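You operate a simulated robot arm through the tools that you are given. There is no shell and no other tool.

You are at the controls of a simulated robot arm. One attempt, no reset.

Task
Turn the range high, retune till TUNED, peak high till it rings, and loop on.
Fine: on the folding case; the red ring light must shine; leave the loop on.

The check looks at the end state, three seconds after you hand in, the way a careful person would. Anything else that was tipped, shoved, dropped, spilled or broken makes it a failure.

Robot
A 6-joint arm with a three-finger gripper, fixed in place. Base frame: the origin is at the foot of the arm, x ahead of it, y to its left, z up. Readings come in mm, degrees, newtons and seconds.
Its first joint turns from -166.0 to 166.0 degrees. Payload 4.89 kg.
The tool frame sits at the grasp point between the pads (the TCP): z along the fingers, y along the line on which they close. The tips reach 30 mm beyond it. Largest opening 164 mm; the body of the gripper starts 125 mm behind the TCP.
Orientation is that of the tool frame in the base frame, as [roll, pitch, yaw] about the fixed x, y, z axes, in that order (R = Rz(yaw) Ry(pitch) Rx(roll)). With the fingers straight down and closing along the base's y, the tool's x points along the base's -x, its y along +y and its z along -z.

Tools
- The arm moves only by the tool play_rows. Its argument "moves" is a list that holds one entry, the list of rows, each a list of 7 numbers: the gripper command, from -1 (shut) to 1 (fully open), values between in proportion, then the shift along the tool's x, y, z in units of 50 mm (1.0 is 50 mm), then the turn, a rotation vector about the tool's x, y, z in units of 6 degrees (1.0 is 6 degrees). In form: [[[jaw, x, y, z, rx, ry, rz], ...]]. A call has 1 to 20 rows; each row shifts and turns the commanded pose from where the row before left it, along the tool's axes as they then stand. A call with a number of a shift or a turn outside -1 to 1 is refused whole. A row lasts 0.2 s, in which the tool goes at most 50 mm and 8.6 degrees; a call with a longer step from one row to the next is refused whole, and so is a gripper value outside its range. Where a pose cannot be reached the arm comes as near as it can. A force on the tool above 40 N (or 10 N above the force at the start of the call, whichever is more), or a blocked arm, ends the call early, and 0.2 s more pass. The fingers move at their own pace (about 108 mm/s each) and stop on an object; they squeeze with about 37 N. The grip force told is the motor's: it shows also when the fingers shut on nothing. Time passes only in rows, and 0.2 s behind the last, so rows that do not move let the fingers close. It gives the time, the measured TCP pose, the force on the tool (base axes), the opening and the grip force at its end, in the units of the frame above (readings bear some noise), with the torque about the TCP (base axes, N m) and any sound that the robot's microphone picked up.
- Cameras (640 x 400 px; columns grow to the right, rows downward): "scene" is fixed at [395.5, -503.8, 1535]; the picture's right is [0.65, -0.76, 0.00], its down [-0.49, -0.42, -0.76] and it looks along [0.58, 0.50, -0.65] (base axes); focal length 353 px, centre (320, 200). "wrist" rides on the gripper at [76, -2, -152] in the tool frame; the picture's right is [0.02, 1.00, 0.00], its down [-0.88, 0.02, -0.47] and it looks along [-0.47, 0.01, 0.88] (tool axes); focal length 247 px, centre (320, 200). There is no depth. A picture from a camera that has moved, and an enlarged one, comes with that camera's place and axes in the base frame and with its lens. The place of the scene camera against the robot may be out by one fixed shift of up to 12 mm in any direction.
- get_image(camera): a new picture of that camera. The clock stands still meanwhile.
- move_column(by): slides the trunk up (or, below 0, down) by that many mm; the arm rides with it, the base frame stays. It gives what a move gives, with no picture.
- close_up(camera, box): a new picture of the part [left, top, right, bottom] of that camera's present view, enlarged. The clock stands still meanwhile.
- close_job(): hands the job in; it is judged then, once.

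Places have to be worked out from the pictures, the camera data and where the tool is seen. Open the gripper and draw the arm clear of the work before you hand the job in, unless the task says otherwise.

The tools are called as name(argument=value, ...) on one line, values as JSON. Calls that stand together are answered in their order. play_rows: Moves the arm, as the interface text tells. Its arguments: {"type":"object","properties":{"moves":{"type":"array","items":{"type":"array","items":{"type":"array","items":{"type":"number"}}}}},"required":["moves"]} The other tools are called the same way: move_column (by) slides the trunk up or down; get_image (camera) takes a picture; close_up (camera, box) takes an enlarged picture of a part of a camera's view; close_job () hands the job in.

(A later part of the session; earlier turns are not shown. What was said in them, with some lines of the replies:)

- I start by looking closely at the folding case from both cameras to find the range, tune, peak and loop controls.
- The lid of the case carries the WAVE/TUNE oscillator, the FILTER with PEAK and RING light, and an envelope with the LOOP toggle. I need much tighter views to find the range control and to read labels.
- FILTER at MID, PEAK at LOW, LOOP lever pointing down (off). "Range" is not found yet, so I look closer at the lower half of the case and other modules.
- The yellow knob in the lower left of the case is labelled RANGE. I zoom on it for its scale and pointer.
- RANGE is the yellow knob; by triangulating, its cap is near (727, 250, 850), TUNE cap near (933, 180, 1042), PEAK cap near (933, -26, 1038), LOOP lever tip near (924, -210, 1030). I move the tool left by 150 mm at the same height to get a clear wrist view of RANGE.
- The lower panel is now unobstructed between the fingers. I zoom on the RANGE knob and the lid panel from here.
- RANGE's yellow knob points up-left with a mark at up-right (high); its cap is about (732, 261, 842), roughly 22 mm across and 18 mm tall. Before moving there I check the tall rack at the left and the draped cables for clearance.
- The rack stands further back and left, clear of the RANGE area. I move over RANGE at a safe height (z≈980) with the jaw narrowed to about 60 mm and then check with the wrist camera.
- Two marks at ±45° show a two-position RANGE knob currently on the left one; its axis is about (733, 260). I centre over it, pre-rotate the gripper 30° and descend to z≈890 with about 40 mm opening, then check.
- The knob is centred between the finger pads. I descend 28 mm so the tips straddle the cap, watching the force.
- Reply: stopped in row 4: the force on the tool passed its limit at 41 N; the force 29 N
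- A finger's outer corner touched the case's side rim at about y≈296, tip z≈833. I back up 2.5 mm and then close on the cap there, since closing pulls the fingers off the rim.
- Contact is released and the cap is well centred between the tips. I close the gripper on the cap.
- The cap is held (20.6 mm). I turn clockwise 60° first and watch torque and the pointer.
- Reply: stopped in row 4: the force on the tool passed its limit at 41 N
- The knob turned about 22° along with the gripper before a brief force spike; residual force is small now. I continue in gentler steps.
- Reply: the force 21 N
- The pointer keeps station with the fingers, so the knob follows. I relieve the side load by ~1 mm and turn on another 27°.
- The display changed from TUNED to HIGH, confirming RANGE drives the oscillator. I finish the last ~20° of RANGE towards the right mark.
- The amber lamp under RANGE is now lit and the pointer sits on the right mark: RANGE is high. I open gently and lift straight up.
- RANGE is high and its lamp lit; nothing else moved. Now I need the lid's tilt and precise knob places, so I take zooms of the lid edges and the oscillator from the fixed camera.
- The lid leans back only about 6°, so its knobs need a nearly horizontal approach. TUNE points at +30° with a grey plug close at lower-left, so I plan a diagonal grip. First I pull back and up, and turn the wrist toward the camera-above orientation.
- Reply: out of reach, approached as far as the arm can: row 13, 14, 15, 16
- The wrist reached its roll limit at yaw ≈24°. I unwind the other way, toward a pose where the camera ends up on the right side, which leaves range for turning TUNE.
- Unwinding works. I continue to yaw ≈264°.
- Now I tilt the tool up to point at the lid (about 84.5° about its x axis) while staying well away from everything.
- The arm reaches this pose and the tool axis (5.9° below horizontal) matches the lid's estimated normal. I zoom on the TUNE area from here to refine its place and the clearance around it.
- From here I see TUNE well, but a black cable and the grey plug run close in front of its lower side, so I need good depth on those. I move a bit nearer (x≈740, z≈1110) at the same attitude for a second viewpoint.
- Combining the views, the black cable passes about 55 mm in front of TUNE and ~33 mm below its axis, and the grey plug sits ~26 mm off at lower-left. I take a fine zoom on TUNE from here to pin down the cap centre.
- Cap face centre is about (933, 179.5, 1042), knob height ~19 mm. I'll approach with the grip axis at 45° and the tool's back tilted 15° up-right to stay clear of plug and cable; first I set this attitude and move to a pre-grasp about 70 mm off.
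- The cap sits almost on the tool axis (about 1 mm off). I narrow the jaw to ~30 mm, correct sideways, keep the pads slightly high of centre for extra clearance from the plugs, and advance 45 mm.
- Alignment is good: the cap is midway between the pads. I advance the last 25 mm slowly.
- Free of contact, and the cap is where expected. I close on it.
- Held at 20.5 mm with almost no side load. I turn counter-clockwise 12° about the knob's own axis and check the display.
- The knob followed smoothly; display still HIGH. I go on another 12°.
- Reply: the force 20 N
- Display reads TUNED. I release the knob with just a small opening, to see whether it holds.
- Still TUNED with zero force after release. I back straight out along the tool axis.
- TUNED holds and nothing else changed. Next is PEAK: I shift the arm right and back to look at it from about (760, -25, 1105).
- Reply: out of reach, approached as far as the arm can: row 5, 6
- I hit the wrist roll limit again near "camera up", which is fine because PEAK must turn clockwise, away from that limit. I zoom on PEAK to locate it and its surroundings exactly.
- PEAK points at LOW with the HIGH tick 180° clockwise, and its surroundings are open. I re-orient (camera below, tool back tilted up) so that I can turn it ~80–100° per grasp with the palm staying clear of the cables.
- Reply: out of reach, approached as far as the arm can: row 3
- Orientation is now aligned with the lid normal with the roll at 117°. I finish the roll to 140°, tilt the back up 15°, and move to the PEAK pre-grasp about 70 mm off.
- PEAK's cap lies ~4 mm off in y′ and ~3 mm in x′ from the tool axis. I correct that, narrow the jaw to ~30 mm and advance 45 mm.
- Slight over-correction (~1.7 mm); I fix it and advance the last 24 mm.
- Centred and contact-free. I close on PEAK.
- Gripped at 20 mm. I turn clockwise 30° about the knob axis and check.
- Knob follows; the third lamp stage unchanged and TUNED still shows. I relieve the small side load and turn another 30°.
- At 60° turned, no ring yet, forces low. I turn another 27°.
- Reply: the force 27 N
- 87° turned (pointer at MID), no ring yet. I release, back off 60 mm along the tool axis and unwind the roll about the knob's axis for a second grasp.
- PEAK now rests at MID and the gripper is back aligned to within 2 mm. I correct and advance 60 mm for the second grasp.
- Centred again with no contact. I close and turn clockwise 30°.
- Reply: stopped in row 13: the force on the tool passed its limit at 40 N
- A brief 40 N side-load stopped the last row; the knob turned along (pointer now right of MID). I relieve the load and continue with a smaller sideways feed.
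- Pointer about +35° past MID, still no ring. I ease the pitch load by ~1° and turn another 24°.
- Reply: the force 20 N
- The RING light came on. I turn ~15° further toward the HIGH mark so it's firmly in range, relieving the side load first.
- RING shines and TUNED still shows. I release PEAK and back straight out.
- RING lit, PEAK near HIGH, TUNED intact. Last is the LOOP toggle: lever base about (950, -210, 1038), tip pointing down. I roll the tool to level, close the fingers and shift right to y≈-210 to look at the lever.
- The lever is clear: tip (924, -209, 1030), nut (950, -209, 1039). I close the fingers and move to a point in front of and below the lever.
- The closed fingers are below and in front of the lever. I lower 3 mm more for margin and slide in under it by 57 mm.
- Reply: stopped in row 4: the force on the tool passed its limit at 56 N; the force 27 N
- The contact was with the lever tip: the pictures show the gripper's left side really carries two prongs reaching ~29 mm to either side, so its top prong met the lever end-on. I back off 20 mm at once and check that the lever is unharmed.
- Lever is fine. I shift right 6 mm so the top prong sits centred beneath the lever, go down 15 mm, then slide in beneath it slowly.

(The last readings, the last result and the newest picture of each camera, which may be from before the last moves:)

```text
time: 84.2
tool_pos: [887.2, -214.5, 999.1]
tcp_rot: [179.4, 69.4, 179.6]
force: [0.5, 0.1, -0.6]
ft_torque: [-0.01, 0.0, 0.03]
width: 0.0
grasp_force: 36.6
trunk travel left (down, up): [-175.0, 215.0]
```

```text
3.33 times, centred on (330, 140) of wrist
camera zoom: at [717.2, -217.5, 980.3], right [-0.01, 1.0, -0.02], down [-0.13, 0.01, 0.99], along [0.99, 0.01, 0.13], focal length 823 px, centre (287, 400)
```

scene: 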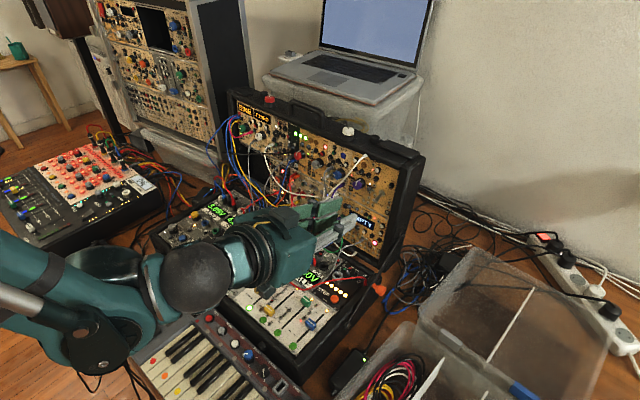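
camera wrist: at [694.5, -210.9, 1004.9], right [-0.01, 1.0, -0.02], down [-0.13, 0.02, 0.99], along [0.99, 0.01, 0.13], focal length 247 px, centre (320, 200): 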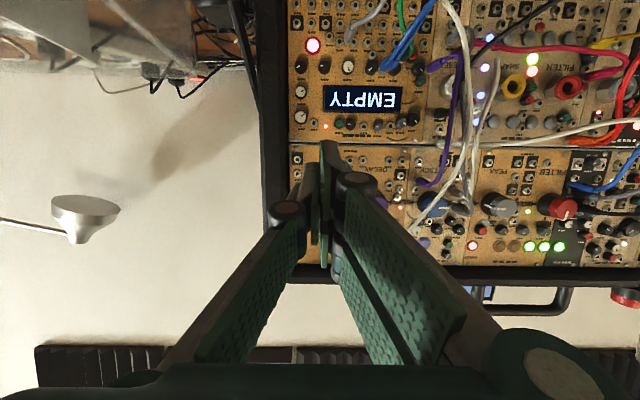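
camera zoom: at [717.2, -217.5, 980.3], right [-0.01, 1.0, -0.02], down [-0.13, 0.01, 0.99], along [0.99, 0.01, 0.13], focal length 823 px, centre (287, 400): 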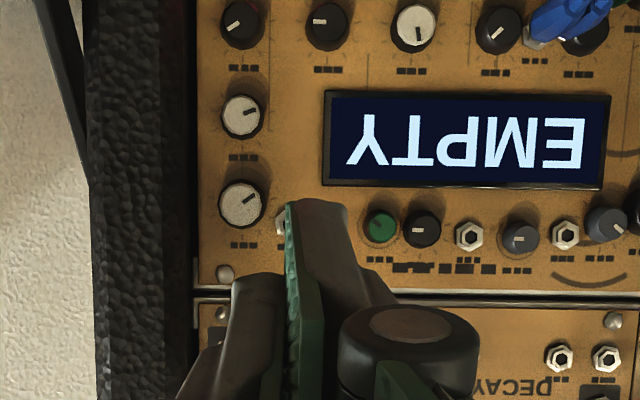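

Clear of the lever now with ~13 mm beneath it. I slide in the remaining 13 mm and raise 12 mm along the panel until near the lever.

play_rows(moves=[[[-1, 0, 0, 0.13, 0, 0, 0], [-1, 0, 0, 0.12, 0, 0, 0], [-1, -0.08, 0, -0.02, 0, 0, 0], [-1, -0.08, 0, -0.02, 0, 0, 0], [-1, -0.08, 0, -0.02, 0, 0, 0], [-1, 0, 0, 0, 0, 0, 0]]])

close_up(camera="scene", box=[340, 155, 410, 220])

```text
time: 85.6
tool_pos: [899.7, -215.4, 1007.1]
tcp_rot: [179.4, 69.5, 179.6]
force: [-1.3, 0.5, -0.2]
ft_torque: [-0.01, -0.04, 0.0]
width: 0.0
grasp_force: 37.1
trunk travel left (down, up): [-175.0, 215.0]
```

```text
6.15 times, centred on (375, 188) of scene
camera zoom: at [395.5, -503.8, 1535.0], right [0.65, -0.76, 0.0], down [-0.49, -0.42, -0.76], along [0.58, 0.5, -0.65], focal length 2173 px, centre (-18, 277)
```

zoom: 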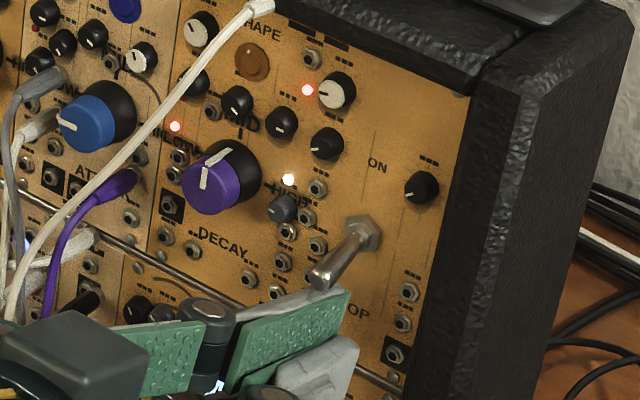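

The prong's top edge is now just at the lever. I keep raising, 12 mm more, watching force.

play_rows(moves=[[[-1, -0.08, 0, -0.02, 0, 0, 0], [-1, -0.08, 0, -0.02, 0, 0, 0], [-1, -0.08, 0, -0.02, 0, 0, 0], [-1, 0, 0, 0, 0, 0, 0]]])

close_up(camera="scene", box=[340, 155, 410, 220])

```text
time: 86.6
tool_pos: [902.6, -213.5, 1017.6]
tcp_rot: [179.4, 69.6, 179.4]
force: [0.2, -0.2, 0.3]
ft_torque: [0.0, 0.05, 0.02]
width: 0.0
grasp_force: 36.6
trunk travel left (down, up): [-175.0, 215.0]
heard: click
```

```text
6.15 times, centred on (375, 188) of scene
camera zoom: at [395.5, -503.8, 1535.0], right [0.65, -0.76, 0.0], down [-0.49, -0.42, -0.76], along [0.58, 0.5, -0.65], focal length 2173 px, centre (-18, 277)
```

zoom: 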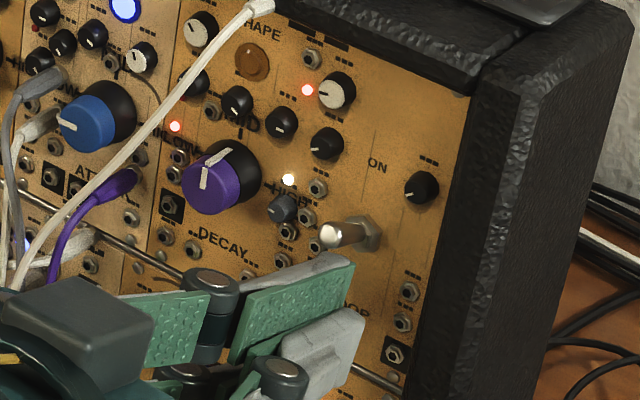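

A click was heard and the lever now points up to ON; the GATE lamp lights as it loops. I drop slightly away from the lever and back straight out.

play_rows(moves=[[[-1, 0.1, 0, 0, 0, 0, 0], [-1, 0, 0, -0.3, 0, 0, 0], [-1, 0, 0, -0.5, 0, 0, 0], [-1, 0, 0, -0.8, 0, 0, 0], [-1, 0, 0, -0.8, 0, 0, 0], [-1, 0, 0, -0.8, 0, 0, 0], [-1, 0, 0, -0.8, 0, 0, 0], [-0.5, 0, 0, 0, 0, 0, 0]]])

get_image(camera="scene")

close_up(camera="scene", box=[220, 80, 420, 260])

get_image(camera="wrist")

```text
time: 88.4
tool_pos: [711.1, -213.6, 1086.1]
tcp_rot: [179.4, 69.4, 179.6]
force: [-0.4, 0.4, 0.7]
ft_torque: [-0.03, 0.01, -0.05]
width: 41.2
grasp_force: 0.1
trunk travel left (down, up): [-175.0, 215.0]
```

```text
taken
```

scene: 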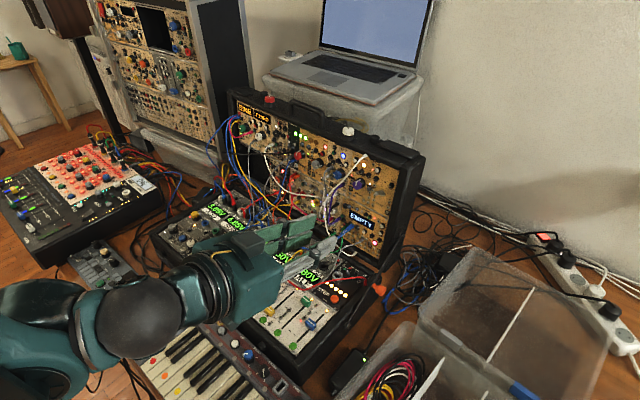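

```text
2.22 times, centred on (320, 170) of scene
camera zoom: at [395.5, -503.8, 1535.0], right [0.65, -0.76, 0.0], down [-0.49, -0.42, -0.76], along [0.58, 0.5, -0.65], focal length 785 px, centre (320, 267)
```

zoom: 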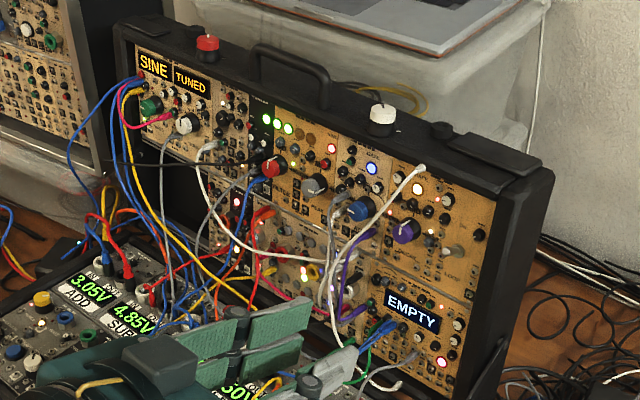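

```text
taken
camera wrist: at [541.6, -216.7, 1067.1], right [-0.01, 1.0, -0.02], down [-0.13, 0.02, 0.99], along [0.99, 0.01, 0.13], focal length 247 px, centre (320, 200)
```

wrist: 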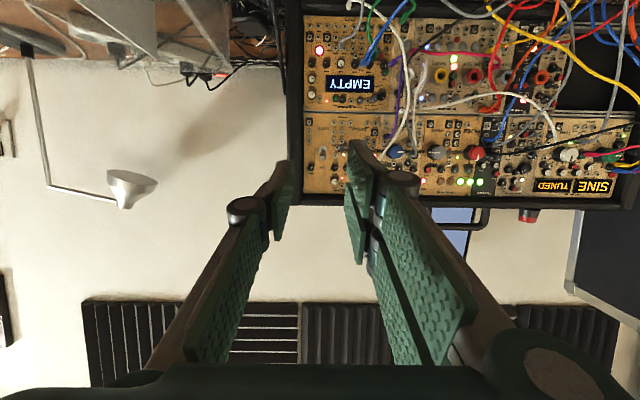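

All four indicators look right: TUNED, RING lit, GATE pulsing, LOOP lever up. I open the gripper and raise the arm well clear, then inspect everything closely.

play_rows(moves=[[[0, -0.7, 0, -0.4, 0, 0, 0], [0.5, -0.7, 0, -0.4, 0, 0, 0], [1, -0.7, 0, -0.4, 0, 0, 0], [1, -0.7, 0, -0.4, 0, 0, 0], [1, -0.7, 0, -0.4, 0, 0, 0], [1, 0, 0, 0, 0, 0, 0]]])

get_image(camera="scene")

close_up(camera="scene", box=[220, 80, 420, 200])

close_up(camera="scene", box=[155, 200, 245, 260])

close_up(camera="scene", box=[340, 150, 410, 215])

```text
time: 89.8
tool_pos: [678.4, -215.6, 1285.4]
tcp_rot: [179.4, 69.5, 179.5]
force: [-0.3, -0.2, 0.0]
ft_torque: [0.01, -0.03, -0.03]
width: 164.0
grasp_force: 0.1
trunk travel left (down, up): [-175.0, 215.0]
```

```text
taken
```

scene: 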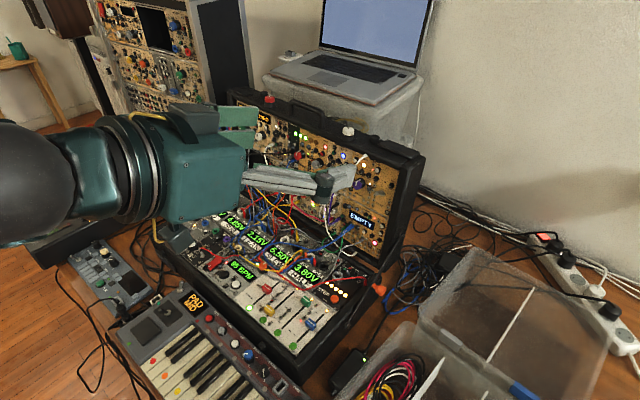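

```text
3.20 times, centred on (320, 140) of scene
camera zoom: at [395.5, -503.8, 1535.0], right [0.65, -0.76, 0.0], down [-0.49, -0.42, -0.76], along [0.58, 0.5, -0.65], focal length 1130 px, centre (320, 392)
```

zoom: 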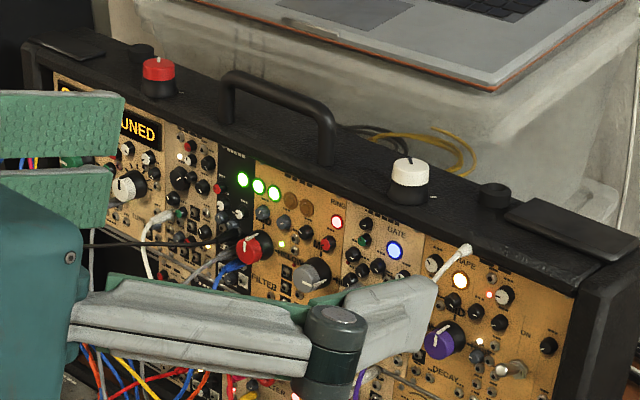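

```text
6.67 times, centred on (200, 230) of scene
camera zoom: at [395.5, -503.8, 1535.0], right [0.65, -0.76, 0.0], down [-0.49, -0.42, -0.76], along [0.58, 0.5, -0.65], focal length 2354 px, centre (1120, 0)
```

zoom: 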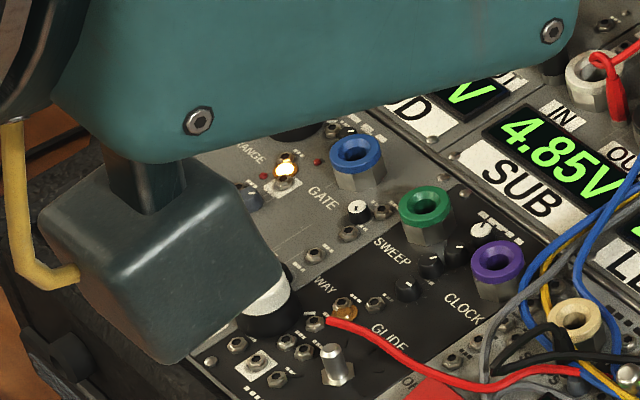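

```text
6.15 times, centred on (375, 182) of scene
camera zoom: at [395.5, -503.8, 1535.0], right [0.65, -0.76, 0.0], down [-0.49, -0.42, -0.76], along [0.58, 0.5, -0.65], focal length 2173 px, centre (-18, 308)
```

zoom: 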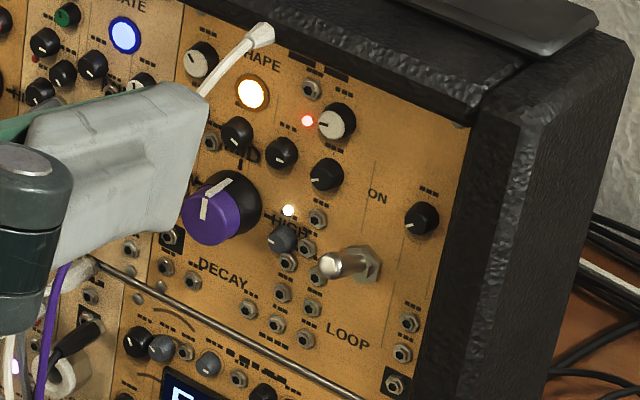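

RANGE lamp is lit, LOOP lever is up and the SHAPE/GATE lamps cycle. I retreat the arm further back and take a last full check of the panel.

play_rows(moves=[[[1, 0, 0, -0.8, 0, 0, 0], [1, 0, 0, -0.8, 0, 0, 0], [1, 0, 0, -0.8, 0, 0, 0], [1, -0.5, 0, -0.5, 0, 0, 0], [1, 0, 0, 0, 0, 0, 0], [1, 0, 0, 0, 0, 0, 0]]])

get_image(camera="scene")

close_up(camera="scene", box=[220, 80, 420, 200])

get_image(camera="wrist")

close_up(camera="wrist", box=[280, 60, 600, 240])

```text
time: 91.2
tool_pos: [553.6, -215.4, 1358.8]
tcp_rot: [179.3, 69.5, 179.5]
force: [-1.4, -0.7, -0.5]
ft_torque: [-0.01, -0.02, -0.02]
width: 164.1
grasp_force: 0.1
trunk travel left (down, up): [-175.0, 215.0]
```

```text
taken
```

scene: 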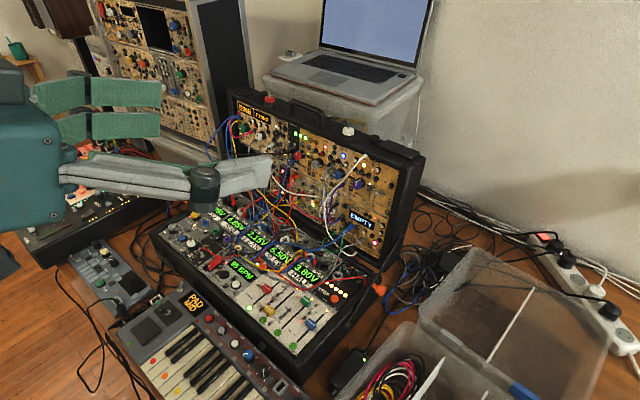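

```text
3.20 times, centred on (320, 140) of scene
camera zoom: at [395.5, -503.8, 1535.0], right [0.65, -0.76, 0.0], down [-0.49, -0.42, -0.76], along [0.58, 0.5, -0.65], focal length 1130 px, centre (320, 392)
```

zoom: 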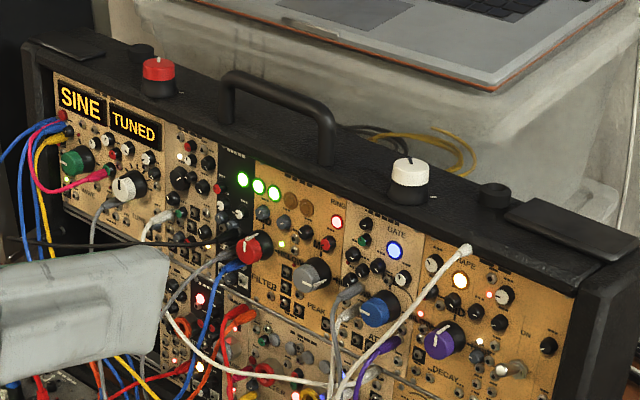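

```text
taken
camera wrist: at [383.3, -218.2, 1340.5], right [-0.01, 1.0, -0.02], down [-0.13, 0.01, 0.99], along [0.99, 0.01, 0.13], focal length 247 px, centre (320, 200)
```

wrist: 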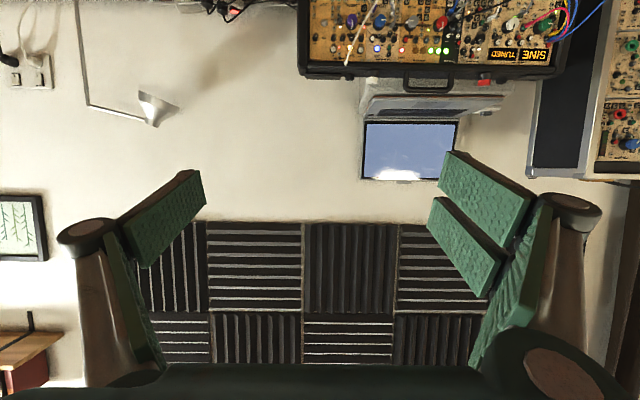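

```text
2.00 times, centred on (440, 150) of wrist
camera zoom: at [383.3, -218.2, 1340.5], right [-0.01, 1.0, -0.02], down [-0.13, 0.01, 0.99], along [0.99, 0.01, 0.13], focal length 494 px, centre (80, 300)
```

zoom: 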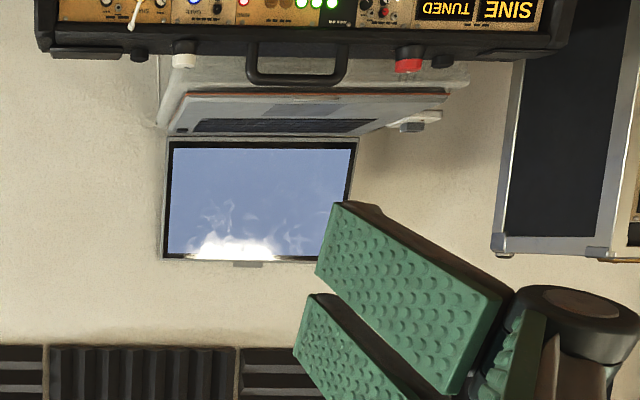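

TUNED shows, RING shines red, LOOP is up, and nothing was displaced. One last look at the lower half of the case before handing in.

close_up(camera="scene", box=[150, 180, 380, 330])

close_up(camera="scene", box=[230, 100, 350, 180])

```text
2.67 times, centred on (265, 255) of scene
camera zoom: at [395.5, -503.8, 1535.0], right [0.65, -0.76, 0.0], down [-0.49, -0.42, -0.76], along [0.58, 0.5, -0.65], focal length 942 px, centre (467, 53)
```

zoom: 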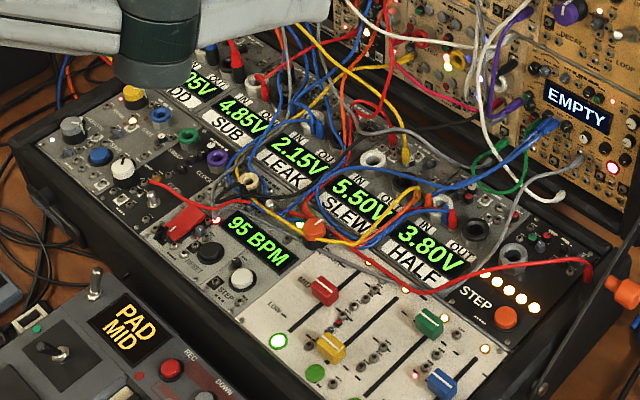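

```text
5.00 times, centred on (290, 140) of scene
camera zoom: at [395.5, -503.8, 1535.0], right [0.65, -0.76, 0.0], down [-0.49, -0.42, -0.76], along [0.58, 0.5, -0.65], focal length 1766 px, centre (470, 500)
```

zoom: 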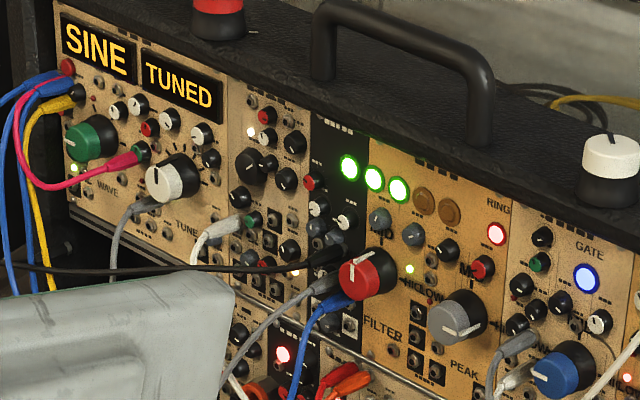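

Everything is in the asked state: RANGE high, TUNED displayed, PEAK high with RING lit, LOOP on. The other settings are unchanged, the gripper is open and the arm is clear, so I hand in.

close_job()

```text
The job is handed in.
```

I set all four controls on the folding case as asked and handed the job in. The result of the check has not been shown to me.

- **Range:** the yellow RANGE knob is turned clockwise to its right-hand mark, and the amber lamp next to it is lit.
- **Tune:** raising the range made the display read HIGH. I turned TUNE counter-clockwise until it read TUNED, and it still did at the last look.
- **Peak:** PEAK is turned clockwise to just short of its HIGH mark, and the red RING light is on.
- **Loop:** the LOOP lever clicked up to ON, and the GATE and SHAPE lamps came on afterwards.

- **Firm contacts:** a finger touched the case's side rim at about 41 N while gripping RANGE. While I was reaching under the LOOP lever, a finger also pressed its tip end-on at about 56 N. I backed off both times, and the pictures showed no damage to the rim or the lever.
- **Rest of the desk:** the cables and the other displays and controls I looked at appeared unchanged in the final pictures. The gripper is open and the arm is drawn back.
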